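You operate a simulated robot arm through the tools that you are given. There is no shell and no other tool. Be economical: measure what you need, move in short steps, check, and stop when the job is done.

You are at the controls of a simulated robot arm. One attempt, no reset.

## Task
Put the C orange-banded pipe from the back edge of the shelf of the green table on the shelf of the grey table. Fetch the upright green pipe and stand it on the shelf of the grey table. Put one of the green rings from the shelf of the grey table in the white tray. Take the green cloth and leave it on the top of the pipe vise. Turn the speed dial to 3 rpm. Take the brown magnet and leave it on the green plate. Open the middle grey drawer, take the grey filter and put it inside, then shut the drawer. The order is free. Set down upright: orange-banded pipe, upright green pipe, grey filter.
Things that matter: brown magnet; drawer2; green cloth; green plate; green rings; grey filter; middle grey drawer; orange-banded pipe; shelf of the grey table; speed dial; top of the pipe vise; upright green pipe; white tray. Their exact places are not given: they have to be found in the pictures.

Only the result counts: the job must be done as asked and must still hold three seconds after the hand-in. Knocking over, shifting, dropping, spilling or breaking anything else fails it. Flat cloth is picked up by pressing the open fingertips on it (5 to 10 N) and closing them slowly along it; thin cloth reads only 2 to 8 mm in the jaws.

## Robot
A 7-joint arm with a fingered hand on a trunk, on a base that drives. Base frame: it is fixed to the floor where the robot stands at the start and does not move with it; the origin is under the middle of the robot, x ahead of it, y to its left, z up; the surface under the hand at the start is at about z = 30. Lengths are in cm, angles in rad, forces in N, time in s.
With the tool pointing down near the work surface it reaches from about 10 to 76 cm from the robot's upright axis, wherever it stands. Its first joint turns from -2.496 to 2.496 rad. Places, roughly: brown magnet [500, -1000, 100]; drawer2 [520, -1000, 40]; green cloth (11x7x3 cm) [100, -250, 30]; green plate (11x8x1 cm) [510, -940, 90]; green rings (8x8x2 cm) [90, -220, 30]; grey filter (8x7x10 cm) [520, -1010, 90]; middle grey drawer [510, -1000, 50]; orange-banded pipe [50, -25, 25]; shelf of the grey table [80, -220, 30]; speed dial [-210, -430, 90]; top of the pipe vise (29x20 cm) [6, -720, 88]; upright green pipe (7x7x13 cm) [50, -210, 100]; white tray (29x19x5 cm) [90, -510, 30]. Payload 3 kg.
The tool frame sits at the grasp point between the pads (the TCP): z along the fingers, y along the line on which they close. The tips reach 2.6 cm beyond it. Largest opening 14.8 cm; the body of the gripper starts 7.3 cm behind the TCP. The gripper is a hand of 3 fingers: y runs from the thumb to the fingers, the wrist lies at [0, 0, -22.9] in the tool frame, and closing takes about 1.5 s.
Orientation is that of the tool frame in the base frame, as a unit quaternion [x, y, z, w]. With the fingers straight down and closing along the base's y, the tool's x points along the base's -x, its y along +y and its z along -z.

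## Interface
- The arm moves only by the tool move_arm. Its argument "steps" is a list of rows, each an object of numbers (a shift or turn left out is 0, a gripper value left out holds the last): "x", "y", "z": the shift along the tool's x, y, z in cm; "ax", "ay", "az": the turn, a rotation vector about the tool's x, y, z in rad. In form: [{"x": .., "y": .., "z": .., "ax": .., "ay": .., "az": ..}, ...]. A call has 1 to 8 rows; each row is the pose to reach, as a shift and turn from the pose commanded when the call began, along the tool's axes at that moment. "fingers" is the closure, from 0 (fully open) to 1 (shut), set as the call begins (left out, the last holds). Rows are played at 5 a second. More than 5 cm and 0.15 rad between two rows, or a gripper value outside its range, and nothing of the call is played. A pose out of reach is approached as far as the arm can. The call stops where the force on the tool passes 40 N (or 10 N more than at its start, if that is more) or the arm is blocked; 0.2 s more then pass. The fingers move at their own pace (about 15.3 cm/s each) and stop on an object; they squeeze with about 34 N. The grip force told is the motor's: it shows also when the fingers shut on nothing. Time passes only in rows, and 0.2 s behind the last, so rows that repeat a pose let the fingers close. It gives the time, the measured TCP pose, the force on the tool (base axes), the opening and the grip force at its end, in the units of the frame above (readings bear some noise), with the torque about the TCP (base axes, N m) and any sound that the robot's microphone picked up.
- Cameras (640 x 400 px; columns grow to the right, rows downward): "scene" is now at [13.68, -1.61, 144.22]; the picture's right is [-0.31, -0.95, 0.00], its down [-0.88, 0.28, -0.39] and it looks along [0.37, -0.12, -0.92] (base axes); focal length 262 px, centre (320, 200). "wrist" rides on the gripper at [6.8, -3.9, -9] in the tool frame; the picture's right is [0.50, 0.87, 0.00], its down [-0.66, 0.38, -0.65] and it looks along [-0.57, 0.33, 0.76] (tool axes); focal length 222 px, centre (320, 200).
- camera(camera): a new picture of that camera. The clock stands still meanwhile.
- lift_body(by): slides the trunk up (or, below 0, down) by that many cm; the arm and the scene camera ride with it, the base frame stays. It gives what a move gives, with no picture.
- roll_base(legs): drives the robot by 1 to 6 legs, each [ahead, left, turn to the left] in cm, cm and rad, along the robot's own axes; the way and the turn of a leg run together, so that a leg with both is an arc; at most 150 cm and 3.142 rad a leg. The arm and the cameras ride along, it lands a little off, and it stops where it bumps. It gives what a move gives.
- finger_targets(finger1, finger2, thumb_bend): sets how far each is bent, from 0 (flat) to 100 (curled in); at 30 the hand is open as for a grip, at 70 the pads meet at the TCP. One left out holds its place. A second passes; each finger stops where it meets its share of the squeeze, and holds until it gets a number again. A gripper value or a shape takes the hand back. It gives what a move gives, with no picture; readings hold the bend of each and the force on the fingers (four entries, about 0 where the hand has none), thumb and palm.
- grasp_type(shape): the hand has 3 fingers and takes this shape, open, in about a second: jaw (thumb against the fingers, like two jaws); tri (thumb and two fingers); tip (a fingertip pinch); poke (one finger out to press); point (the index stretched); flat (the hand flat); cup (the hand cupped); fist (a fist). The gripper value then closes the fingers along that shape, each until it touches; the sizes above hold for jaw. It gives what a move gives, with no picture.
- head_to(pan, tilt): turns the head with the scene camera to pan (to the left, within 1.501 rad either way) and tilt (down, from -0.506 to 1.204), counted from straight ahead of the robot. It gives what a move gives.
- measure_at(camera, pixels): for up to 12 pixels [column, row] of the newest picture of that camera ("zoom" is the newest enlarged one), the place [x, y, z] in the base frame of the surface seen there, good to about 0.2 cm. The clock stands still meanwhile.
- close_up(camera, box): a new picture of the part [left, top, right, bottom] of that camera's present view, enlarged. The clock stands still meanwhile.
- close_job(): hands the job in; it is judged then, once.

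Work in short steps. Measure before you move; look again where a grasp or a placing could have gone wrong, and mend it. You have 145 turns and 168 pictures in all, those below and enlarged ones among them. Open the gripper and draw the arm clear of the work before you hand the job in, unless the task says otherwise; then end with one line.

The tools are called after "Emit:" as a command line: name --argument value ..., lists and objects as JSON in quotes. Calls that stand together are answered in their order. move_arm: Moves the arm, as the interface text tells. Its arguments: {"type":"object","properties":{"steps":{"type":"array","items":{"type":"object","properties":{"x":{"type":"number"},"y":{"type":"number"},"z":{"type":"number"},"ax":{"type":"number"},"ay":{"type":"number"},"az":{"type":"number"}}}},"fingers":{"type":"number"}},"required":["steps"]} The other tools are called the same way: lift_body (by) slides the trunk up or down; grasp_type (shape) gives the hand a shape; finger_targets (finger1, finger2, thumb_bend) moves the fingers one by one; roll_base (legs) drives the base; head_to (pan, tilt) turns the head that bears the scene camera; camera (camera) takes a picture; measure_at (camera, pixels) gives the place of the surface under pixels of a picture; close_up (camera, box) takes an enlarged picture of a part of a camera's view; close_job () hands the job in.

At the start:

```text
clock: 0.0
ee_pos: [68.44, 6.73, 49.55]
ee_rot: [0.0, 1.0, 0.001, -0.001]
contact_force: [0.4, 0.8, 0.4]
torque: [0.06, 0.01, -0.01]
finger_gap: 14.76
grasp_force: 0.1
shape: jaw
bend: [30.0, 30.0, 30.0]
finger forces: [0.1, 0.0, 0.0, 0.1, 0.1, 0.0]
trunk travel left (down, up): [-40.0, 49.0]
robot x, y, heading: [-0.09, 0.17, 0.001]
head pan, tilt: [-0.312, 1.169]
```

scene: 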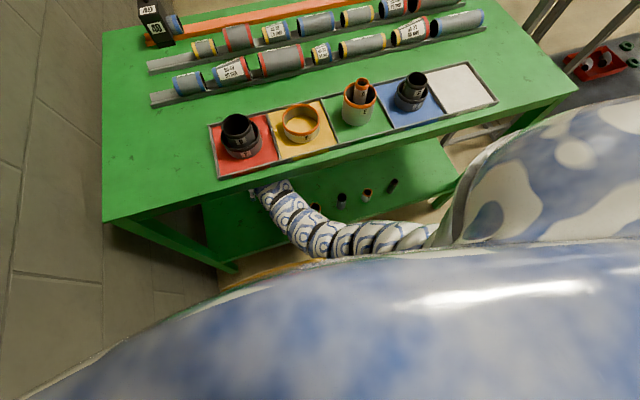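
wrist: 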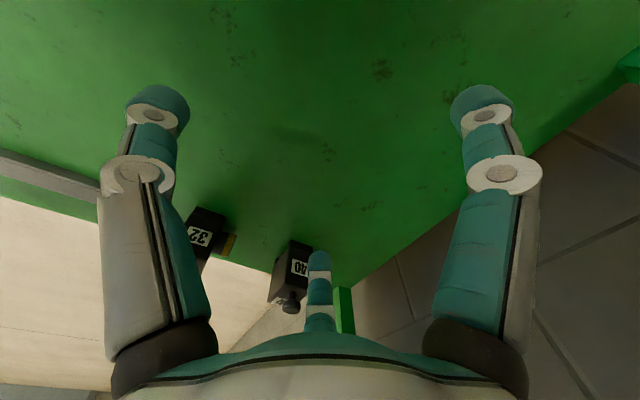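

The scene shows small pipes on the green table's lower shelf near (342,200)-(393,185). I enlarge that part to find the orange-banded one.

Emit:
close_up --camera "scene" --box '[240, 150, 480, 300]'

Emit:
camera --camera "wrist"

```text
2.67 times, centred on (360, 225) of scene
```

zoom: 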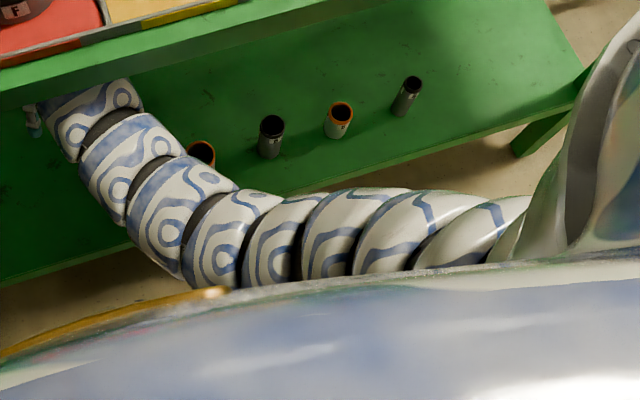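

```text
164 pictures are left
```

wrist: 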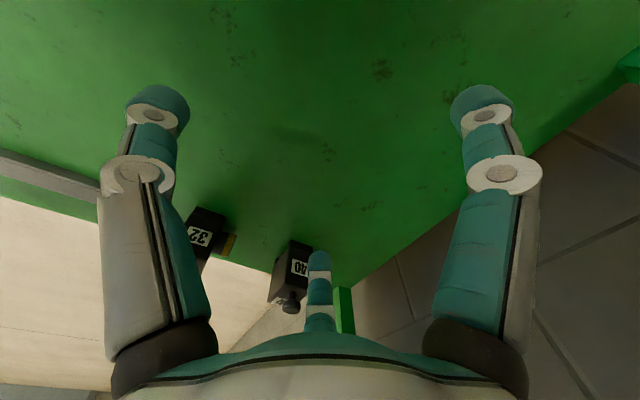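

Two orange-rimmed pipes show at zoom (201,152) and (338,120). I measure them, their neighbours and the shelf edges, before identifying "C".

Emit:
measure_at --camera "zoom" --pixels '[[201, 150], [271, 122], [271, 150], [340, 108], [336, 132], [411, 82], [402, 112], [330, 165], [500, 60], [255, 185], [520, 130], [300, 110]]'

Emit:
measure_at --camera "wrist" --pixels '[[200, 238], [300, 268], [215, 215], [320, 150], [60, 170], [360, 285], [620, 70]]'

Emit:
close_up --camera "scene" --box '[300, 170, 412, 240]'

```text
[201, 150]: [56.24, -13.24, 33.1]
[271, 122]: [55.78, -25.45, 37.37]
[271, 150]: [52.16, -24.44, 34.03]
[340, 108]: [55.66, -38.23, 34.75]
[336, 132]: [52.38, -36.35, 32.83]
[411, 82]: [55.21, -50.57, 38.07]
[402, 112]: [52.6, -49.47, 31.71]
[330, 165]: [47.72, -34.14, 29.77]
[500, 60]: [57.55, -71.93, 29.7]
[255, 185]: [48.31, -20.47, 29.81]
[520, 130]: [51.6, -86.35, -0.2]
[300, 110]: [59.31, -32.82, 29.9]
```

```text
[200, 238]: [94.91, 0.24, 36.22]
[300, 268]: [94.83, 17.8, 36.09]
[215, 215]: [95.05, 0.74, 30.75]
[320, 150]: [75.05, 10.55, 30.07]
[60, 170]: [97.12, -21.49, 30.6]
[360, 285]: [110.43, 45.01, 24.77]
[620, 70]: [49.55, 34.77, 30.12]
```

```text
5.71 times, centred on (356, 205) of scene
```

zoom: 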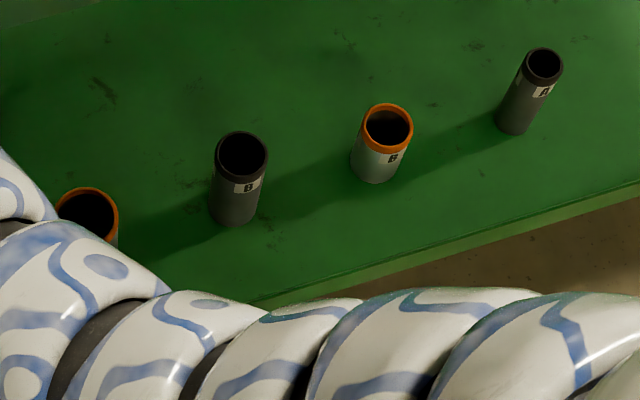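

Labels A and B are readable but the orange one near (85,215) is hidden by the arm. I back the robot off so that arm clears the shelf and I can see everything.

Emit:
roll_base --legs '[[-45, 0, 0]]'

Emit:
head_to --pan -0.2 --tilt 0.7

Emit:
camera --camera "scene"

```text
clock: 2.7
ee_pos: [23.73, 6.56, 49.51]
ee_rot: [0.002, 1.0, -0.001, 0.0]
contact_force: [0.1, 0.6, -1.0]
torque: [0.01, -0.02, 0.01]
finger_gap: 14.75
grasp_force: 0.1
shape: jaw
bend: [30.0, 30.0, 30.0]
finger forces: [0.0, 0.1, 0.0, 0.0, 0.0, 0.1]
trunk travel left (down, up): [-40.0, 49.0]
robot x, y, heading: [-44.58, 0.36, -0.005]
head pan, tilt: [-0.312, 1.169]
```

```text
clock: 3.6
ee_pos: [23.78, 6.51, 49.59]
ee_rot: [0.002, 1.0, 0.0, 0.0]
contact_force: [0.5, 0.4, -0.6]
torque: [0.0, -0.04, -0.01]
finger_gap: 14.78
grasp_force: 0.0
shape: jaw
bend: [30.0, 30.0, 30.0]
finger forces: [0.0, 0.0, 0.0, 0.0, 0.0, 0.1]
trunk travel left (down, up): [-40.0, 49.0]
robot x, y, heading: [-44.57, -0.11, -0.003]
head pan, tilt: [-0.201, 0.7]
```

```text
162 pictures are left
```

scene: 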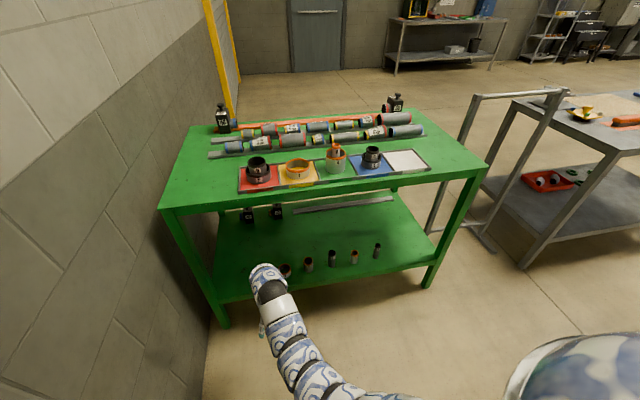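

The front row of the shelf now shows at (285,270)-(377,250). I enlarge the row.

Emit:
close_up --camera "scene" --box '[232, 200, 424, 320]'

Emit:
close_up --camera "scene" --box '[440, 60, 640, 270]'

```text
3.33 times, centred on (328, 260) of scene
```

zoom: 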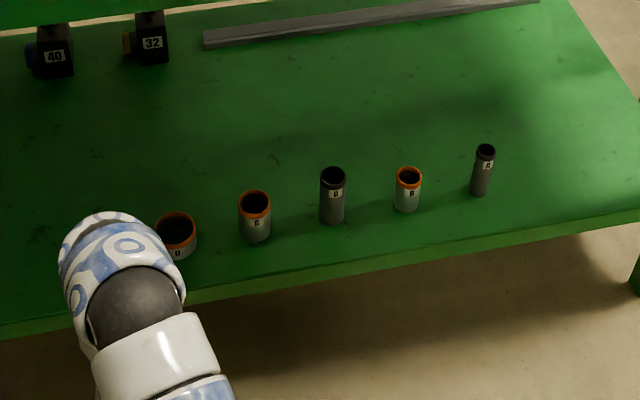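

```text
1.90 times, centred on (540, 165) of scene
```

zoom: 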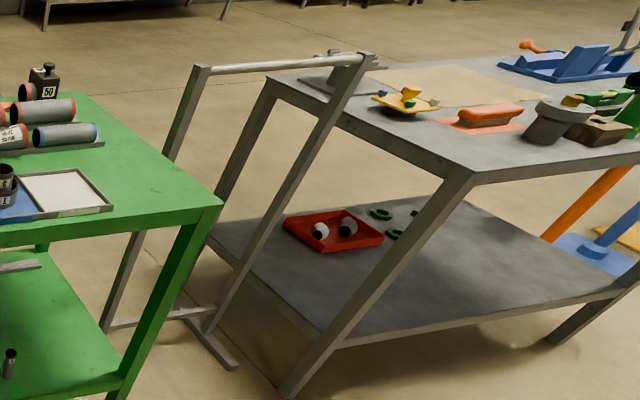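

Emit:
close_up --camera "scene" --box '[280, 246, 344, 286]'

Emit:
measure_at --camera "scene" --pixels '[[180, 208], [480, 172], [308, 257], [308, 266], [285, 266], [322, 278], [424, 250], [420, 263]]'

```text
10.00 times, centred on (312, 266) of scene
```

zoom: 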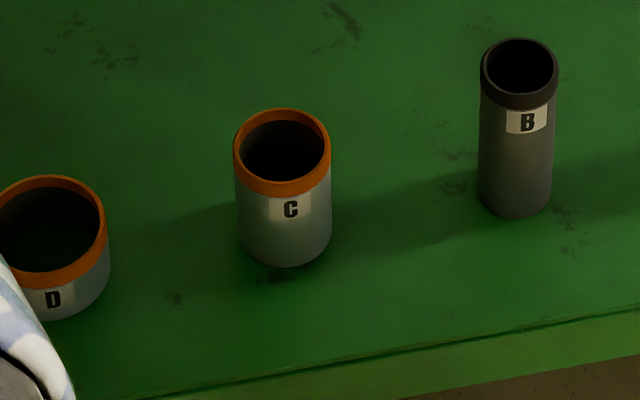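

```text
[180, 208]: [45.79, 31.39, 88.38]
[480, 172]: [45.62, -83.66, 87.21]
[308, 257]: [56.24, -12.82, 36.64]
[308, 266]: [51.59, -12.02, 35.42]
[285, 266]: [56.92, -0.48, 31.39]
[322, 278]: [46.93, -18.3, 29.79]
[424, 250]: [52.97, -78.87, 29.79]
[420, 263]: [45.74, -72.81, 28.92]
```

C is confirmed at zoom (285,190), height near z 38. I measure its rim for exact centre and diameter.

Emit:
measure_at --camera "zoom" --pixels '[[238, 155], [327, 155], [283, 188], [283, 114], [283, 258], [240, 200], [330, 200], [480, 90], [107, 230], [283, 225]]'

```text
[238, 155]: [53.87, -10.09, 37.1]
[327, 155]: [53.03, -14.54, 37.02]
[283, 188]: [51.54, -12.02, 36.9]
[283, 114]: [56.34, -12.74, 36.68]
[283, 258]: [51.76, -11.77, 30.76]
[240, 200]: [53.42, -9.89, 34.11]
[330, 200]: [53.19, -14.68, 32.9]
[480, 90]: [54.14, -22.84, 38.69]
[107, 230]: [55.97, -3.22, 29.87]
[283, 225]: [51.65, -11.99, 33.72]
```

C's centre is about (54.0,-12.4), radius 2.4, top 37.3. I check the arm's height against the table-top edge (z 87) before driving in.

Emit:
measure_at --camera "scene" --pixels '[[265, 268], [272, 290], [285, 325], [300, 355], [320, 380], [350, 392]]'

Emit:
roll_base --legs '[[0, -18.8, 0]]'

```text
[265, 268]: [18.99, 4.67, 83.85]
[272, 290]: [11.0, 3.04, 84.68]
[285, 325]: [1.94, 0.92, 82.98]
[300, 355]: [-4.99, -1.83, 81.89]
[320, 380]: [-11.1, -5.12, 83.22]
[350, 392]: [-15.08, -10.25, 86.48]
```

```text
clock: 5.2
ee_pos: [23.57, -12.64, 49.48]
ee_rot: [0.003, 1.0, 0.0, 0.0]
contact_force: [0.1, 0.0, 0.3]
torque: [0.03, 0.05, 0.02]
finger_gap: 14.79
grasp_force: 0.1
shape: jaw
bend: [30.0, 30.0, 30.0]
finger forces: [0.1, 0.1, 0.0, 0.0, 0.0, 0.0]
trunk travel left (down, up): [-40.0, 49.0]
robot x, y, heading: [-44.8, -19.07, -0.002]
head pan, tilt: [-0.201, 0.7]
```

Arm top is at z≈84, tight against the table top, so I lower the trunk 6 cm and then drive ahead 30.4 cm.

Emit:
lift_body --by -6

Emit:
roll_base --legs '[[30.4, 0, 0]]'

Emit:
camera --camera "wrist"

Emit:
camera --camera "scene"

```text
clock: 6.2
ee_pos: [23.77, -12.78, 43.49]
ee_rot: [0.003, 1.0, 0.0, 0.0]
contact_force: [0.6, 0.3, 0.7]
torque: [0.0, -0.02, -0.01]
finger_gap: 14.8
grasp_force: 0.0
shape: jaw
bend: [30.0, 30.0, 30.0]
finger forces: [0.0, 0.0, 0.0, 0.1, 0.0, 0.1]
trunk travel left (down, up): [-34.0, 55.0]
robot x, y, heading: [-44.72, -19.05, -0.005]
head pan, tilt: [-0.201, 0.7]
```

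```text
clock: 8.2
ee_pos: [54.08, -12.74, 43.56]
ee_rot: [0.003, 1.0, -0.001, 0.0]
contact_force: [1.0, 0.5, 0.2]
torque: [0.0, -0.01, -0.01]
finger_gap: 14.78
grasp_force: 0.0
shape: jaw
bend: [30.0, 30.0, 30.0]
finger forces: [0.1, 0.1, 0.0, 0.1, 0.0, 0.0]
trunk travel left (down, up): [-34.0, 55.0]
robot x, y, heading: [-14.58, -19.55, -0.004]
head pan, tilt: [-0.201, 0.7]
```

```text
158 pictures are left
```

wrist: 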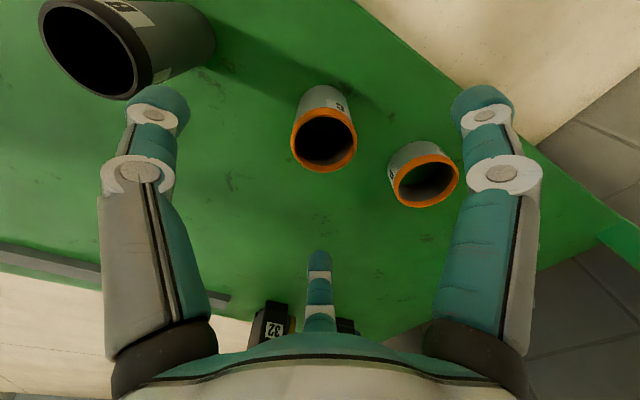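

```text
157 pictures are left
```

scene: 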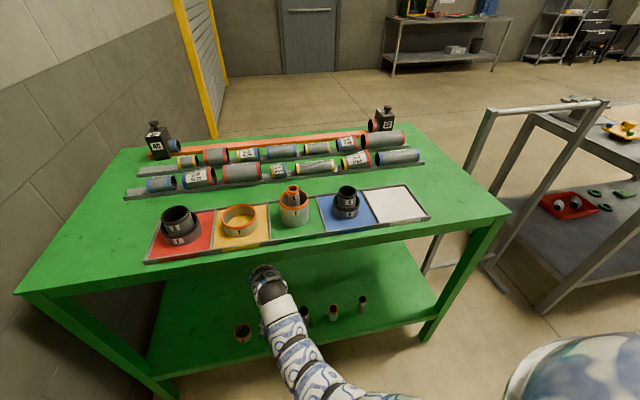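

The fingers are arranged three-way; the thumb (left, (158,105)) would come close to the black B pipe. I close the fingers partway and look again.

Emit:
move_arm --steps '[{"x": 0.1, "y": 0.35, "z": 0}, {"x": 0.1, "y": 0.35, "z": 0}, {"x": 0.1, "y": 0.35, "z": 0}, {"x": 0.1, "y": 0.35, "z": 0}]' --fingers 0.4

Emit:
camera --camera "wrist"

```text
clock: 9.2
ee_pos: [54.04, -12.4, 43.46]
ee_rot: [0.002, 1.0, 0.0, 0.0]
contact_force: [-0.1, -0.2, 0.5]
torque: [-0.04, -0.01, 0.02]
finger_gap: 8.94
grasp_force: 0.1
shape: jaw
bend: [32.0, 32.0, 70.0]
finger forces: [0.0, 0.1, 0.0, 0.0, 0.0, 0.0]
trunk travel left (down, up): [-34.0, 55.0]
robot x, y, heading: [-14.24, -19.11, 0.002]
head pan, tilt: [-0.201, 0.7]
```

```text
156 pictures are left
```

wrist: 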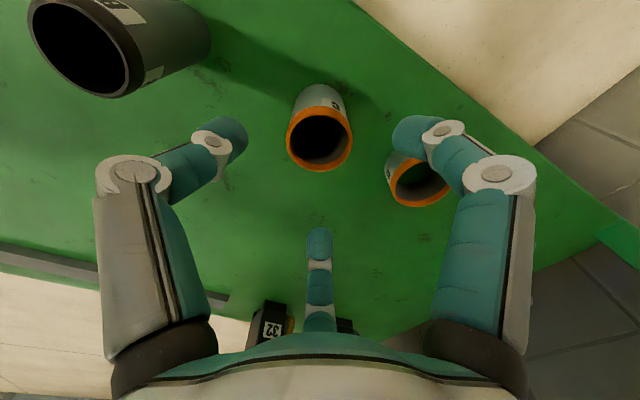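

Fingers are half closed around C at (320,135). I lower 8.6 cm in small rows.

Emit:
move_arm --steps '[{"z": 2}, {"z": 4}, {"z": 6}, {"z": 8.4}, {"z": 8.4}]'

Emit:
camera --camera "wrist"

```text
clock: 10.4
ee_pos: [53.93, -12.51, 35.06]
ee_rot: [0.002, 1.0, 0.0, 0.0]
contact_force: [-0.2, -0.1, 0.4]
torque: [0.03, -0.02, 0.0]
finger_gap: 8.94
grasp_force: 0.0
shape: jaw
bend: [32.0, 32.0, 70.0]
finger forces: [0.1, 0.0, 0.0, 0.0, 0.0, 0.1]
trunk travel left (down, up): [-34.0, 55.0]
robot x, y, heading: [-14.31, -19.0, -0.002]
head pan, tilt: [-0.201, 0.7]
```

```text
155 pictures are left
```

wrist: 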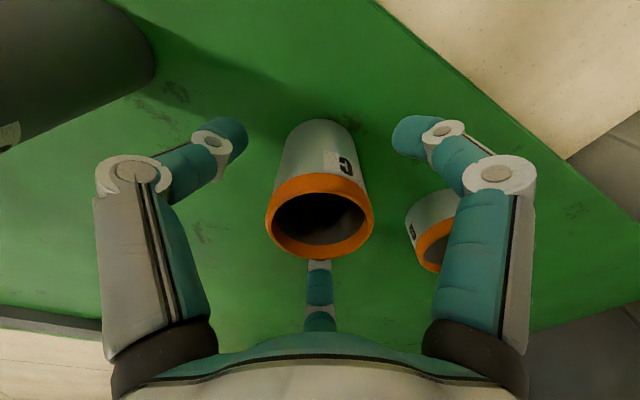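

C lies between all three fingers at (320,200); I close on it.

Emit:
move_arm --steps '[{"z": 0}, {"z": 0}, {"z": 0}, {"z": 0}, {"z": 0}, {"z": 0}, {"z": 0}, {"z": 0}]' --fingers 1

Emit:
camera --camera "wrist"

```text
clock: 12.2
ee_pos: [53.93, -12.55, 35.13]
ee_rot: [0.002, 1.0, 0.0, 0.0]
contact_force: [-0.1, -0.1, -0.4]
torque: [-0.02, -0.02, 0.0]
finger_gap: 4.38
grasp_force: 33.7
shape: jaw
bend: [77.0, 77.0, 70.0]
finger forces: [30.2, 30.7, 0.0, 0.0, 29.9, 0.0]
trunk travel left (down, up): [-34.0, 55.0]
robot x, y, heading: [-14.15, -19.14, -0.001]
head pan, tilt: [-0.201, 0.7]
```

```text
154 pictures are left
```

wrist: 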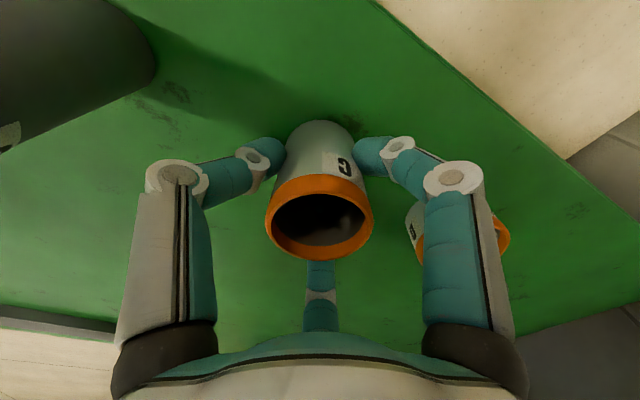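

Firm grip on three fingers. I lift 8.5 cm and back out of the table.

Emit:
move_arm --steps '[{"z": -1}, {"z": -3}, {"z": -5}, {"z": -7}, {"z": -8.5}, {"z": -8.5}]'

Emit:
roll_base --legs '[[-55, 0, 0]]'

Emit:
head_to --pan -1.2 --tilt 0.5

Emit:
camera --camera "scene"

```text
clock: 13.6
ee_pos: [53.86, -12.41, 43.62]
ee_rot: [0.002, 1.0, 0.0, 0.0]
contact_force: [0.0, 0.2, -2.4]
torque: [-0.02, 0.0, 0.01]
finger_gap: 4.38
grasp_force: 33.6
shape: jaw
bend: [77.0, 77.0, 70.0]
finger forces: [30.2, 30.8, 0.0, 0.0, 29.9, 0.0]
trunk travel left (down, up): [-34.0, 55.0]
robot x, y, heading: [-14.11, -19.33, -0.003]
head pan, tilt: [-0.201, 0.7]
```

```text
clock: 16.8
ee_pos: [-1.65, -12.31, 43.48]
ee_rot: [0.005, 1.0, 0.0, 0.0]
contact_force: [-0.4, -0.2, -2.5]
torque: [0.01, 0.01, 0.02]
finger_gap: 4.4
grasp_force: 34.0
shape: jaw
bend: [77.0, 77.0, 70.0]
finger forces: [30.2, 30.8, 0.1, 0.0, 30.0, 0.0]
trunk travel left (down, up): [-34.0, 55.0]
robot x, y, heading: [-70.15, -18.81, -0.008]
head pan, tilt: [-0.201, 0.7]
```

```text
clock: 18.1
ee_pos: [-1.59, -12.37, 43.5]
ee_rot: [0.005, 1.0, 0.0, 0.0]
contact_force: [-0.4, -0.5, -1.5]
torque: [-0.03, 0.0, 0.02]
finger_gap: 4.38
grasp_force: 33.9
shape: jaw
bend: [77.0, 77.0, 70.0]
finger forces: [30.3, 30.8, 0.1, 0.0, 30.1, 0.1]
trunk travel left (down, up): [-34.0, 55.0]
robot x, y, heading: [-70.18, -18.56, -0.011]
head pan, tilt: [-1.201, 0.499]
```

```text
153 pictures are left
```

scene: 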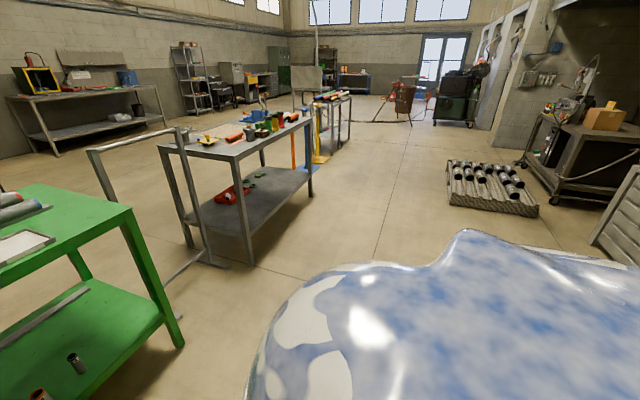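

The grey table stands at (190-310,100-260). I measure its shelf, edges and legs plus the vertical frame in front, for approach.

Emit:
measure_at --camera "scene" --pixels '[[230, 160], [308, 118], [251, 262], [311, 195], [191, 245], [250, 225], [306, 178], [225, 262], [182, 320], [383, 240], [235, 190], [262, 172]]'

Emit:
close_up --camera "scene" --box '[150, 80, 380, 270]'

```text
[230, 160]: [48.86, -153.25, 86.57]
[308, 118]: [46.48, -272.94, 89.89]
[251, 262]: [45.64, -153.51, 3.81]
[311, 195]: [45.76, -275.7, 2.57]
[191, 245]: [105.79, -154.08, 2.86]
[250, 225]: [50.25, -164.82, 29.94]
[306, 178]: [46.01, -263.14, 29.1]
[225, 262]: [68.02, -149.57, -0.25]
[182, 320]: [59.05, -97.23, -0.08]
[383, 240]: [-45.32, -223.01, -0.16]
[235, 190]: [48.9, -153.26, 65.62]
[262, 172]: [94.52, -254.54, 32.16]
```

```text
2.11 times, centred on (265, 175) of scene
```

zoom: 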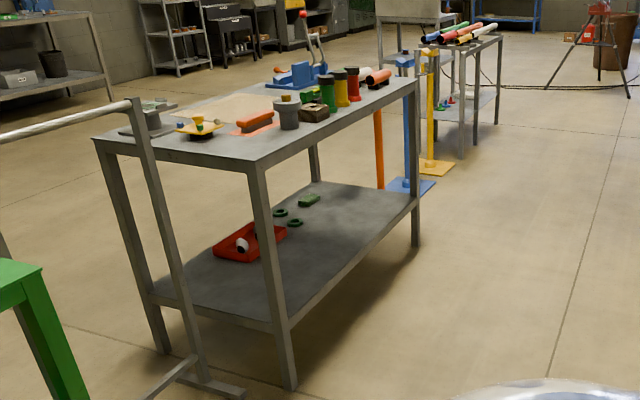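

The grey table spans x 45.5–106, y −153 to −276, shelf at z≈29.9. I strafe right in front of it, with the pipe held, and look.

Emit:
roll_base --legs '[[0, -95, 0.01], [0, -95, 0]]'

Emit:
head_to --pan 0.0 --tilt 0.6

Emit:
camera --camera "scene"

```text
clock: 27.6
ee_pos: [-3.02, -200.49, 43.58]
ee_rot: [-0.005, 1.0, 0.0, 0.0]
contact_force: [-1.1, 0.0, -1.7]
torque: [0.0, -0.01, -0.03]
finger_gap: 4.37
grasp_force: 34.2
shape: jaw
bend: [77.0, 77.0, 70.0]
finger forces: [30.1, 30.7, 0.1, 0.0, 30.0, 0.1]
trunk travel left (down, up): [-34.0, 55.0]
robot x, y, heading: [-71.36, -208.3, 0.011]
head pan, tilt: [-1.201, 0.499]
```

```text
clock: 29.0
ee_pos: [-3.05, -200.49, 43.5]
ee_rot: [-0.005, 1.0, -0.001, 0.0]
contact_force: [1.0, -0.3, -2.0]
torque: [0.0, 0.03, -0.01]
finger_gap: 4.37
grasp_force: 34.0
shape: jaw
bend: [77.0, 77.0, 70.0]
finger forces: [30.2, 30.8, 0.1, 0.0, 30.0, 0.0]
trunk travel left (down, up): [-34.0, 55.0]
robot x, y, heading: [-71.41, -208.41, 0.013]
head pan, tilt: [0.0, 0.6]
```

```text
151 pictures are left
```

scene: 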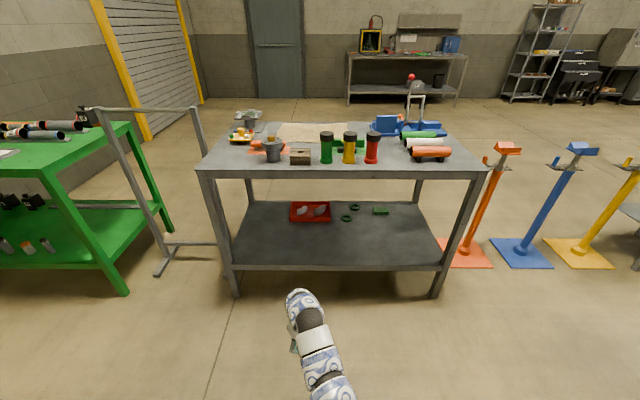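

The shelf front is empty; rings and cloth are at (346,217),(355,206),(381,211); the upright green pipe at (326,147). I enlarge and measure.

Emit:
close_up --camera "scene" --box '[270, 185, 430, 285]'

Emit:
measure_at --camera "scene" --pixels '[[340, 255], [340, 263], [326, 135], [326, 160], [346, 218], [355, 206], [381, 211], [330, 172], [217, 172], [310, 212], [451, 250], [228, 270]]'

Emit:
close_up --camera "scene" --box '[220, 70, 480, 190]'

```text
4.00 times, centred on (350, 235) of scene
```

zoom: 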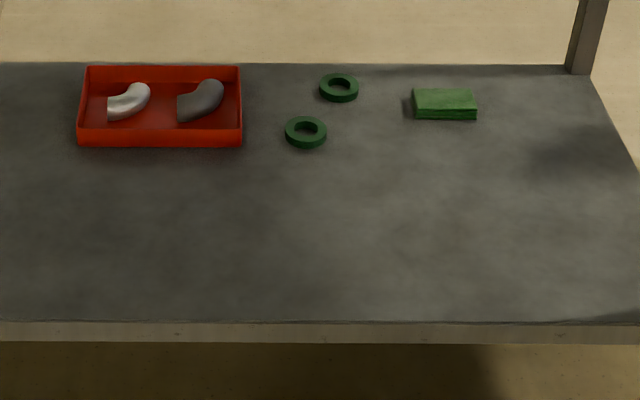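

```text
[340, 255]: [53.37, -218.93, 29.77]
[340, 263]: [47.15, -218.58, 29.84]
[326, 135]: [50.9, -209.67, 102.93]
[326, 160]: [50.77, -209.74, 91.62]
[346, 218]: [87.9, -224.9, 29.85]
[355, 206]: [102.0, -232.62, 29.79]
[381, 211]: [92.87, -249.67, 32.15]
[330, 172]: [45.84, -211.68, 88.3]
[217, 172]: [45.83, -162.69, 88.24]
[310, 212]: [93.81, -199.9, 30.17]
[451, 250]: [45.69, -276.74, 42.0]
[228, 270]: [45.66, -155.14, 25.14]
```

```text
2.46 times, centred on (350, 130) of scene
```

zoom: 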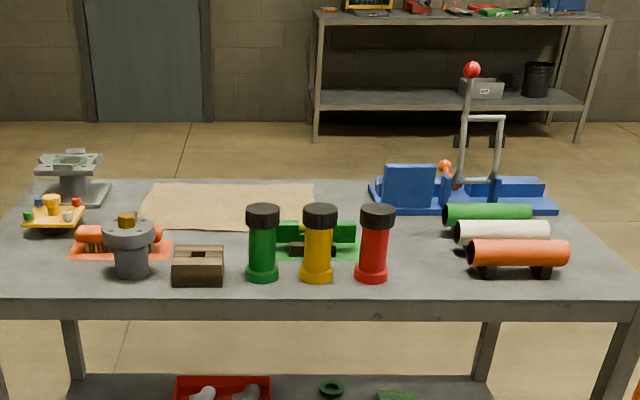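

Shelf front is clear. I set C at about (57,−180): strafe left 20.5 and drive ahead 60.

Emit:
roll_base --legs '[[0, 20.5, -0.012], [60, 0, 0]]'

Emit:
camera --camera "wrist"

```text
clock: 33.6
ee_pos: [56.94, -180.27, 43.61]
ee_rot: [-0.002, 1.0, -0.001, 0.001]
contact_force: [0.3, 0.2, -1.7]
torque: [0.03, -0.01, -0.02]
finger_gap: 4.38
grasp_force: 34.1
shape: jaw
bend: [77.0, 77.0, 70.0]
finger forces: [30.3, 30.8, 0.1, 0.0, 29.9, 0.1]
trunk travel left (down, up): [-34.0, 55.0]
robot x, y, heading: [-11.26, -187.73, 0.005]
head pan, tilt: [0.0, 0.6]
```

```text
148 pictures are left
```

wrist: 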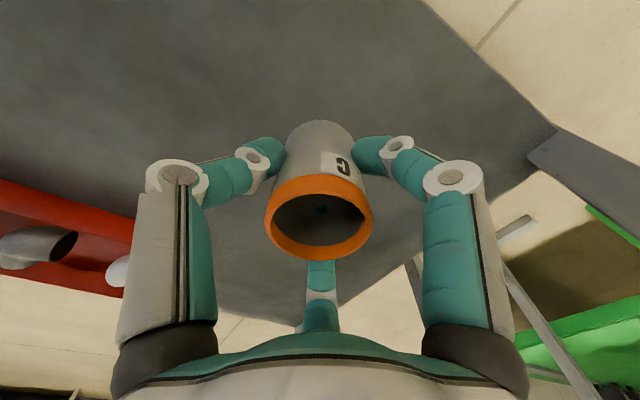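

The pipe is over bare shelf. I lower it to just touching (TCP z≈35.2).

Emit:
move_arm --steps '[{"z": 3}, {"z": 6}, {"z": 7.8}, {"z": 8.2}, {"z": 8.4}, {"z": 8.4}]'

```text
clock: 35.0
ee_pos: [56.86, -180.27, 35.17]
ee_rot: [-0.001, 1.0, 0.0, 0.0]
contact_force: [0.1, -0.3, -1.8]
torque: [0.0, 0.03, -0.01]
finger_gap: 4.35
grasp_force: 34.3
shape: jaw
bend: [77.0, 77.0, 70.0]
finger forces: [30.1, 30.9, 0.0, 0.0, 30.1, 0.0]
trunk travel left (down, up): [-34.0, 55.0]
robot x, y, heading: [-11.12, -188.14, 0.004]
head pan, tilt: [0.0, 0.6]
```

Not touching yet (still carrying 1.8 N); a few millimetres more.

Emit:
move_arm --steps '[{"z": 0.1}, {"z": 0.2}, {"z": 0.3}, {"z": 0.3}]'

```text
clock: 36.0
ee_pos: [56.81, -180.33, 34.97]
ee_rot: [-0.001, 1.0, -0.001, 0.0]
contact_force: [-2.4, -0.8, 9.5]
torque: [-0.14, 0.05, -0.08]
finger_gap: 4.4
grasp_force: 34.2
shape: jaw
bend: [77.0, 77.0, 70.0]
finger forces: [31.7, 31.9, 0.0, 0.0, 32.7, 0.0]
trunk travel left (down, up): [-34.0, 55.0]
robot x, y, heading: [-11.2, -187.18, 0.0]
head pan, tilt: [0.0, 0.6]
```

Contact at 9.5 N. I open partway, then lift off straight.

Emit:
move_arm --steps '[{"z": -0.1}, {"z": -0.1}, {"z": -0.1}, {"z": -0.1}, {"z": -0.1}, {"z": -0.1}]' --fingers 0.4

Emit:
move_arm --steps '[{"z": -2}, {"z": -4}, {"z": -6}, {"z": -8.5}, {"z": -8.5}]'

Emit:
camera --camera "wrist"

```text
clock: 37.4
ee_pos: [56.91, -180.31, 34.91]
ee_rot: [-0.003, 1.0, 0.0, 0.001]
contact_force: [0.2, -0.2, 0.8]
torque: [0.0, 0.02, 0.0]
finger_gap: 8.79
grasp_force: 0.1
shape: jaw
bend: [32.0, 32.0, 70.0]
finger forces: [0.0, 0.0, 0.0, 0.0, 0.0, 0.1]
trunk travel left (down, up): [-34.0, 55.0]
robot x, y, heading: [-11.29, -187.88, 0.005]
head pan, tilt: [0.0, 0.6]
```

```text
clock: 38.6
ee_pos: [57.04, -180.23, 43.39]
ee_rot: [-0.001, 1.0, 0.0, 0.0]
contact_force: [-0.6, -1.2, -0.2]
torque: [0.01, 0.0, 0.01]
finger_gap: 8.82
grasp_force: 0.1
shape: jaw
bend: [32.0, 32.0, 70.0]
finger forces: [0.1, 0.1, 0.1, 0.0, 0.0, 0.1]
trunk travel left (down, up): [-34.0, 55.0]
robot x, y, heading: [-11.37, -187.86, 0.009]
head pan, tilt: [0.0, 0.6]
```

```text
147 pictures are left
```

wrist: 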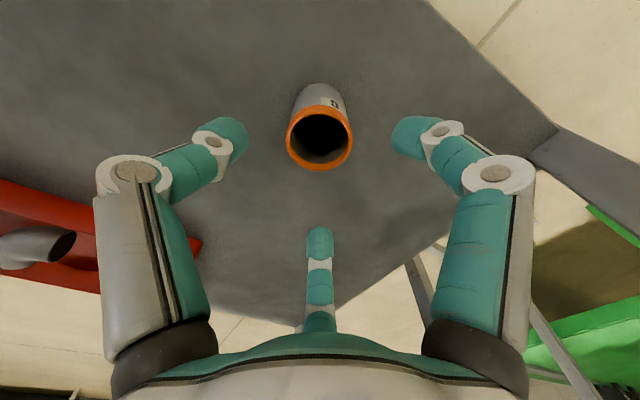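

C stands. Now I measure the upright green pipe and its neighbours from the last enlarged picture.

Emit:
measure_at --camera "zoom" --pixels '[[248, 218], [278, 218], [263, 220], [263, 207], [250, 272], [276, 272], [304, 218], [303, 272], [222, 262], [200, 252], [263, 245], [300, 235]]'

```text
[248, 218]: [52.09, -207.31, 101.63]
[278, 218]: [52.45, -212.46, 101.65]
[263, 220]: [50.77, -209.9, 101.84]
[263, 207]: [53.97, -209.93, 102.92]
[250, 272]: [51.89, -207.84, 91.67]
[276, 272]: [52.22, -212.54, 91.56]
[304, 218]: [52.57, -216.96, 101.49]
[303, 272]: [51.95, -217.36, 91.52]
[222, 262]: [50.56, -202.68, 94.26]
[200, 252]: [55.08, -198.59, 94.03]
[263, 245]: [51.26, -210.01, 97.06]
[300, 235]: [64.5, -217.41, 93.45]
```

Green pipe: centre (53.8,−209.9), base 90, top 103, radius 2.9 at the cap; yellow neighbour's edge at −216.8. I back out, raise the trunk fully and line up.

Emit:
roll_base --legs '[[-52, 0, 0], [0, -29.6, -0.006]]'

Emit:
lift_body --by 55

Emit:
move_arm --steps '[{"z": -3}, {"z": -6}, {"z": -9}, {"z": -12}, {"z": -12}]' --fingers 0.5

Emit:
camera --camera "scene"

```text
clock: 43.2
ee_pos: [5.76, -210.79, 43.39]
ee_rot: [0.004, 1.0, -0.001, 0.0]
contact_force: [-0.3, -0.3, 0.7]
torque: [-0.01, -0.03, -0.03]
finger_gap: 8.84
grasp_force: 0.1
shape: jaw
bend: [32.0, 32.0, 70.0]
finger forces: [0.1, 0.0, 0.0, 0.0, 0.0, 0.1]
trunk travel left (down, up): [-34.0, 55.0]
robot x, y, heading: [-62.93, -217.48, -0.011]
head pan, tilt: [0.0, 0.6]
```

```text
refused: 55 is not a number from -40 to 40
```

```text
clock: 44.4
ee_pos: [6.04, -210.97, 55.54]
ee_rot: [0.004, 1.0, 0.0, 0.0]
contact_force: [-0.4, -0.2, -0.3]
torque: [0.0, -0.02, 0.01]
finger_gap: 7.42
grasp_force: 0.1
shape: jaw
bend: [36.0, 36.0, 70.0]
finger forces: [0.0, 0.1, 0.1, 0.0, 0.0, 0.0]
trunk travel left (down, up): [-34.0, 55.0]
robot x, y, heading: [-62.86, -217.45, -0.008]
head pan, tilt: [0.0, 0.6]
```

```text
146 pictures are left
```

scene: 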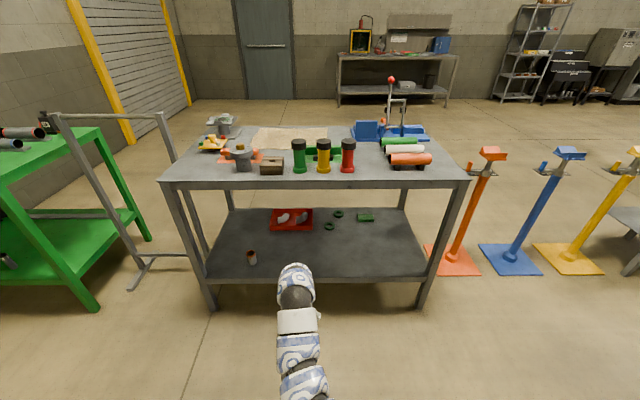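

The lift limit is 40 per call, so I raise in two calls; C stands at (251,257).

Emit:
lift_body --by 40

Emit:
lift_body --by 14.9

Emit:
roll_base --legs '[[47.8, 1.2, 0.008]]'

Emit:
camera --camera "wrist"

Emit:
camera --camera "scene"

```text
clock: 48.3
ee_pos: [6.04, -210.9, 95.46]
ee_rot: [0.004, 1.0, 0.0, 0.0]
contact_force: [0.9, -0.6, -0.2]
torque: [0.02, -0.03, -0.03]
finger_gap: 7.42
grasp_force: 0.1
shape: jaw
bend: [36.0, 36.0, 70.0]
finger forces: [0.0, 0.0, 0.0, 0.0, 0.0, 0.1]
trunk travel left (down, up): [-74.0, 15.0]
robot x, y, heading: [-62.66, -217.17, -0.005]
head pan, tilt: [0.0, 0.6]
```

```text
clock: 50.0
ee_pos: [5.93, -210.94, 110.36]
ee_rot: [0.004, 1.0, -0.001, 0.0]
contact_force: [0.9, -0.1, -0.1]
torque: [0.02, 0.02, -0.03]
finger_gap: 7.42
grasp_force: 0.1
shape: jaw
bend: [36.0, 36.0, 70.0]
finger forces: [0.1, 0.0, 0.0, 0.0, 0.0, 0.0]
trunk travel left (down, up): [-88.9, 0.1]
robot x, y, heading: [-62.31, -217.27, -0.008]
head pan, tilt: [0.0, 0.6]
```

```text
clock: 52.9
ee_pos: [54.59, -210.41, 110.37]
ee_rot: [0.005, 1.0, 0.0, -0.001]
contact_force: [0.2, 1.4, -0.6]
torque: [-0.01, 0.0, 0.0]
finger_gap: 7.43
grasp_force: 0.1
shape: jaw
bend: [36.0, 36.0, 70.0]
finger forces: [0.0, 0.1, 0.1, 0.0, 0.0, 0.0]
trunk travel left (down, up): [-88.9, 0.1]
robot x, y, heading: [-14.07, -216.85, -0.01]
head pan, tilt: [0.0, 0.6]
```

```text
145 pictures are left
```

wrist: 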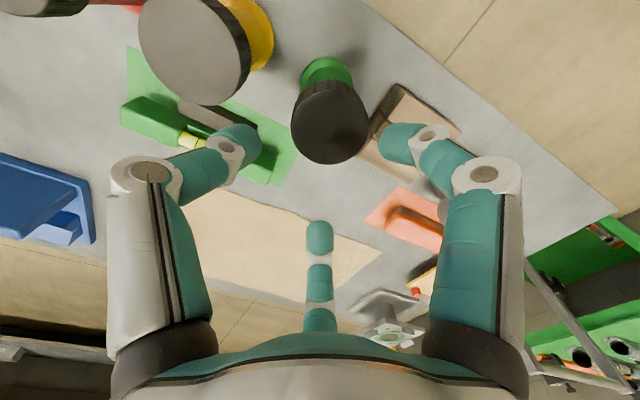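

```text
144 pictures are left
```

scene: 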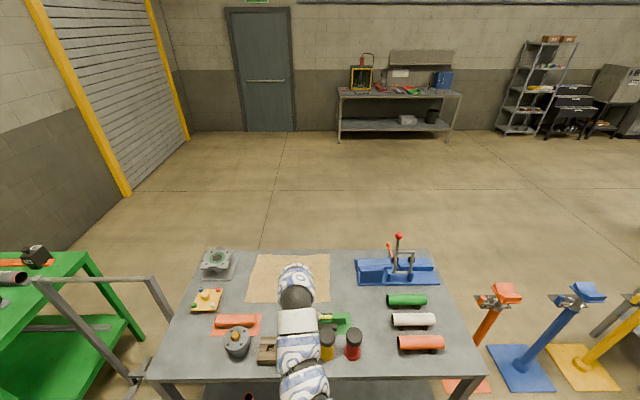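

I verify the cap's place from the wrist view before descending.

Emit:
measure_at --camera "wrist" --pixels '[[297, 130], [363, 130], [330, 100], [330, 155], [330, 125], [245, 70]]'

```text
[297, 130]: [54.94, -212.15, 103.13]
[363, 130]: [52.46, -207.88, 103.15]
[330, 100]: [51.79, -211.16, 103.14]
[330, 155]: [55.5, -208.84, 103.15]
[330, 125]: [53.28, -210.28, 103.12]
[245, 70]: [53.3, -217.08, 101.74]
```

Cap centre is (53.7,−210.0). I shift tool x +0.9, y +0.4 and descend to TCP z≈98.

Emit:
move_arm --steps '[{"x": 0.9, "y": 0.45}, {"x": 0.9, "y": 0.45, "z": 3}, {"x": 0.9, "y": 0.45, "z": 5}]'

Emit:
camera --camera "wrist"

```text
clock: 53.7
ee_pos: [53.77, -209.97, 105.27]
ee_rot: [0.006, 1.0, 0.0, 0.0]
contact_force: [-0.6, 0.4, 0.3]
torque: [-0.03, 0.02, -0.01]
finger_gap: 7.41
grasp_force: 0.1
shape: jaw
bend: [36.0, 36.0, 70.0]
finger forces: [0.0, 0.0, 0.0, 0.0, 0.1, 0.0]
trunk travel left (down, up): [-88.9, 0.1]
robot x, y, heading: [-14.17, -216.36, -0.011]
head pan, tilt: [0.0, 0.6]
```

```text
143 pictures are left
```

wrist: 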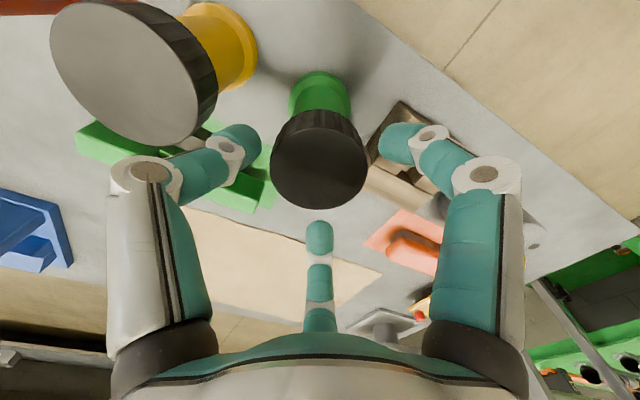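

The thumb's knuckle would meet the yellow pipe's cap on descending, so I raise 5 cm and rotate the hand 60° so no finger points at it.

Emit:
move_arm --steps '[{"z": -3}, {"z": -5, "az": 0.15}, {"z": -5, "az": 0.3}, {"z": -5, "az": 0.45}, {"z": -5, "az": 0.6}, {"z": -5, "az": 0.75}, {"z": -5, "az": 0.9}, {"z": -5, "az": 1.05}]'

Emit:
camera --camera "wrist"

```text
clock: 55.5
ee_pos: [53.67, -209.83, 110.38]
ee_rot: [0.507, 0.862, -0.001, 0.0]
contact_force: [0.3, 0.6, -0.2]
torque: [0.03, -0.02, -0.01]
finger_gap: 7.4
grasp_force: 0.0
shape: jaw
bend: [36.0, 36.0, 70.0]
finger forces: [0.0, 0.0, 0.0, 0.0, 0.1, 0.0]
trunk travel left (down, up): [-88.9, 0.1]
robot x, y, heading: [-14.43, -216.41, -0.014]
head pan, tilt: [0.0, 0.6]
```

```text
142 pictures are left
```

wrist: 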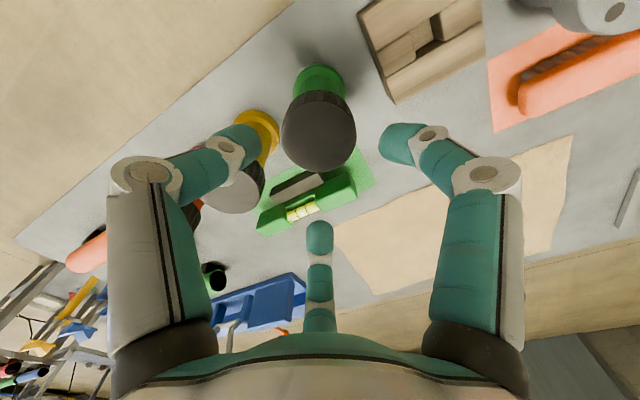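

Now yellow lies between thumb and far finger. TCP is over the cap centre, so I descend to z≈98.

Emit:
move_arm --steps '[{"z": 4}, {"z": 7}, {"z": 9}, {"z": 11}, {"z": 12.4}, {"z": 12.4}]'

Emit:
camera --camera "wrist"

```text
clock: 56.9
ee_pos: [53.86, -209.81, 97.94]
ee_rot: [0.506, 0.863, 0.0, 0.0]
contact_force: [-0.7, 0.3, 0.3]
torque: [-0.01, -0.04, 0.0]
finger_gap: 7.41
grasp_force: 0.1
shape: jaw
bend: [36.0, 36.0, 70.0]
finger forces: [0.0, 0.0, 0.0, 0.0, 0.0, 0.1]
trunk travel left (down, up): [-88.9, 0.1]
robot x, y, heading: [-14.14, -216.38, -0.012]
head pan, tilt: [0.0, 0.6]
```

```text
141 pictures are left
```

wrist: 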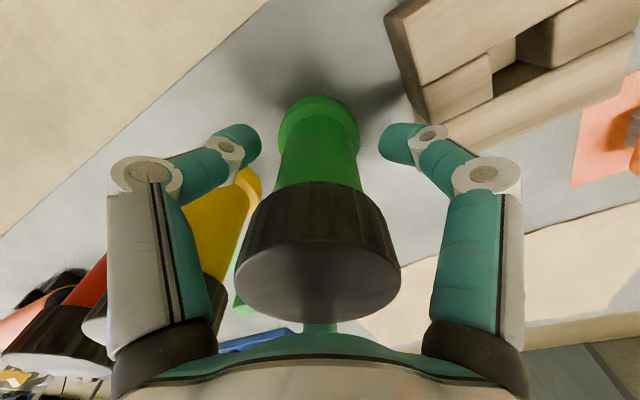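

The green pipe is centred between fingers without contact. I close.

Emit:
move_arm --steps '[{"z": 0}, {"z": 0}, {"z": 0}, {"z": 0}, {"z": 0}, {"z": 0}, {"z": 0}, {"z": 0}]' --fingers 1

Emit:
move_arm --steps '[{"z": -1}, {"z": -3}, {"z": -6}, {"z": -9}, {"z": -12}, {"z": -15}, {"z": -15}]'

Emit:
camera --camera "wrist"

```text
clock: 58.7
ee_pos: [53.67, -209.91, 98.04]
ee_rot: [0.506, 0.862, 0.0, 0.0]
contact_force: [0.4, -0.4, 0.4]
torque: [-0.01, -0.01, 0.01]
finger_gap: 4.12
grasp_force: 34.1
shape: jaw
bend: [77.0, 76.0, 70.0]
finger forces: [29.9, 30.3, 0.0, 0.0, 31.0, 0.0]
trunk travel left (down, up): [-88.9, 0.1]
robot x, y, heading: [-14.4, -216.76, -0.012]
head pan, tilt: [0.0, 0.6]
```

```text
clock: 60.3
ee_pos: [53.92, -209.94, 112.95]
ee_rot: [0.506, 0.862, -0.002, -0.001]
contact_force: [0.1, -0.5, -3.7]
torque: [0.03, 0.0, 0.0]
finger_gap: 4.09
grasp_force: 34.0
shape: jaw
bend: [77.0, 77.0, 70.0]
finger forces: [30.2, 30.4, 0.0, 0.0, 31.5, 0.0]
trunk travel left (down, up): [-88.9, 0.1]
robot x, y, heading: [-14.18, -216.69, -0.009]
head pan, tilt: [0.0, 0.6]
```

```text
140 pictures are left
```

wrist: 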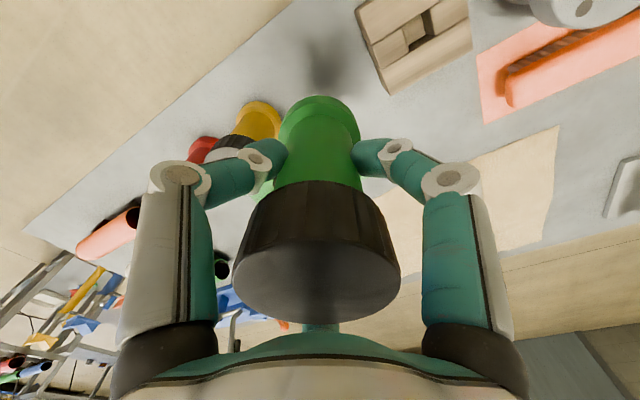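

Held at z 113, clear of the neighbours. I back out, lower arm 15 and trunk 55, and strafe left 13.

Emit:
roll_base --legs '[[-55, 0, 0.008], [0, 13, 0]]'

Emit:
move_arm --steps '[{"z": 4}, {"z": 8}, {"z": 12}, {"z": 15}, {"z": 15}]'

Emit:
lift_body --by -40

Emit:
lift_body --by -13.5

Emit:
camera --camera "scene"

```text
clock: 64.3
ee_pos: [-0.32, -195.81, 112.78]
ee_rot: [0.503, 0.864, -0.001, 0.001]
contact_force: [-0.6, 0.5, -4.7]
torque: [-0.03, 0.0, -0.01]
finger_gap: 4.11
grasp_force: 34.1
shape: jaw
bend: [77.0, 77.0, 70.0]
finger forces: [30.0, 30.3, 0.1, 0.1, 31.5, 0.0]
trunk travel left (down, up): [-88.9, 0.1]
robot x, y, heading: [-67.99, -203.35, -0.0]
head pan, tilt: [0.0, 0.6]
```

```text
clock: 65.5
ee_pos: [-0.37, -196.1, 97.85]
ee_rot: [0.503, 0.864, 0.0, -0.001]
contact_force: [-0.2, 0.2, -4.6]
torque: [-0.01, 0.01, 0.0]
finger_gap: 4.12
grasp_force: 34.7
shape: jaw
bend: [77.0, 77.0, 70.0]
finger forces: [30.1, 30.3, 0.0, 0.0, 31.6, 0.0]
trunk travel left (down, up): [-88.9, 0.1]
robot x, y, heading: [-67.76, -203.06, -0.0]
head pan, tilt: [0.0, 0.6]
```

```text
clock: 69.3
ee_pos: [-0.41, -196.15, 57.84]
ee_rot: [0.503, 0.864, 0.0, 0.0]
contact_force: [-0.3, -0.3, -3.0]
torque: [0.0, -0.01, -0.01]
finger_gap: 4.12
grasp_force: 33.6
shape: jaw
bend: [77.0, 77.0, 70.0]
finger forces: [29.8, 30.4, 0.0, 0.1, 31.6, 0.0]
trunk travel left (down, up): [-48.9, 40.1]
robot x, y, heading: [-68.25, -203.08, -0.004]
head pan, tilt: [0.0, 0.6]
```

```text
clock: 71.0
ee_pos: [-0.37, -196.12, 44.34]
ee_rot: [0.503, 0.864, 0.0, 0.0]
contact_force: [0.2, -0.2, -4.2]
torque: [0.02, 0.0, 0.0]
finger_gap: 4.14
grasp_force: 33.8
shape: jaw
bend: [77.0, 77.0, 70.0]
finger forces: [29.8, 30.5, 0.1, 0.0, 31.6, 0.1]
trunk travel left (down, up): [-35.4, 53.6]
robot x, y, heading: [-68.48, -203.21, -0.004]
head pan, tilt: [0.0, 0.6]
```

```text
139 pictures are left
```

scene: 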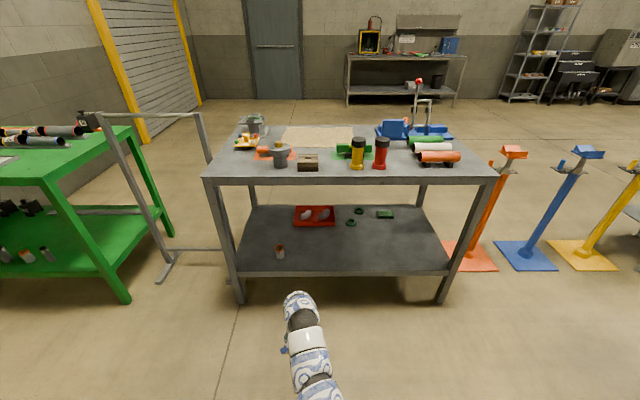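

Everything else is in place. I drive in 58 cm and lower the green pipe to about 1 cm above contact.

Emit:
roll_base --legs '[[58, 0, 0.002]]'

Emit:
move_arm --steps '[{"z": 2}, {"z": 4}, {"z": 5.5}, {"z": 6.2}, {"z": 6.2}]'

Emit:
move_arm --steps '[{"z": 0.2}, {"z": 0.4}, {"z": 0.5}, {"z": 0.6}, {"z": 0.6}]'

```text
clock: 74.3
ee_pos: [58.38, -198.17, 44.46]
ee_rot: [0.51, 0.86, 0.0, -0.001]
contact_force: [1.1, 0.4, -3.9]
torque: [-0.01, 0.0, 0.02]
finger_gap: 4.12
grasp_force: 34.4
shape: jaw
bend: [77.0, 77.0, 70.0]
finger forces: [29.9, 30.5, 0.1, 0.1, 31.7, 0.0]
trunk travel left (down, up): [-35.4, 53.6]
robot x, y, heading: [-9.78, -203.82, -0.023]
head pan, tilt: [0.0, 0.6]
```

```text
clock: 75.5
ee_pos: [58.43, -198.02, 38.27]
ee_rot: [0.511, 0.86, 0.0, -0.001]
contact_force: [0.9, -0.4, -4.1]
torque: [0.0, 0.03, 0.0]
finger_gap: 4.09
grasp_force: 34.3
shape: jaw
bend: [77.0, 77.0, 70.0]
finger forces: [29.9, 30.4, 0.0, 0.0, 31.7, 0.1]
trunk travel left (down, up): [-35.4, 53.6]
robot x, y, heading: [-9.71, -204.27, -0.021]
head pan, tilt: [0.0, 0.6]
```

```text
clock: 76.7
ee_pos: [58.44, -198.12, 37.82]
ee_rot: [0.511, 0.86, 0.001, 0.0]
contact_force: [1.0, -0.1, 27.3]
torque: [-0.07, 0.06, 0.02]
finger_gap: 4.21
grasp_force: 34.1
shape: jaw
bend: [77.0, 77.0, 69.0]
finger forces: [34.5, 35.4, 0.1, 0.1, 36.9, 0.0]
trunk travel left (down, up): [-35.4, 53.6]
robot x, y, heading: [-9.3, -204.03, -0.022]
head pan, tilt: [0.0, 0.6]
```

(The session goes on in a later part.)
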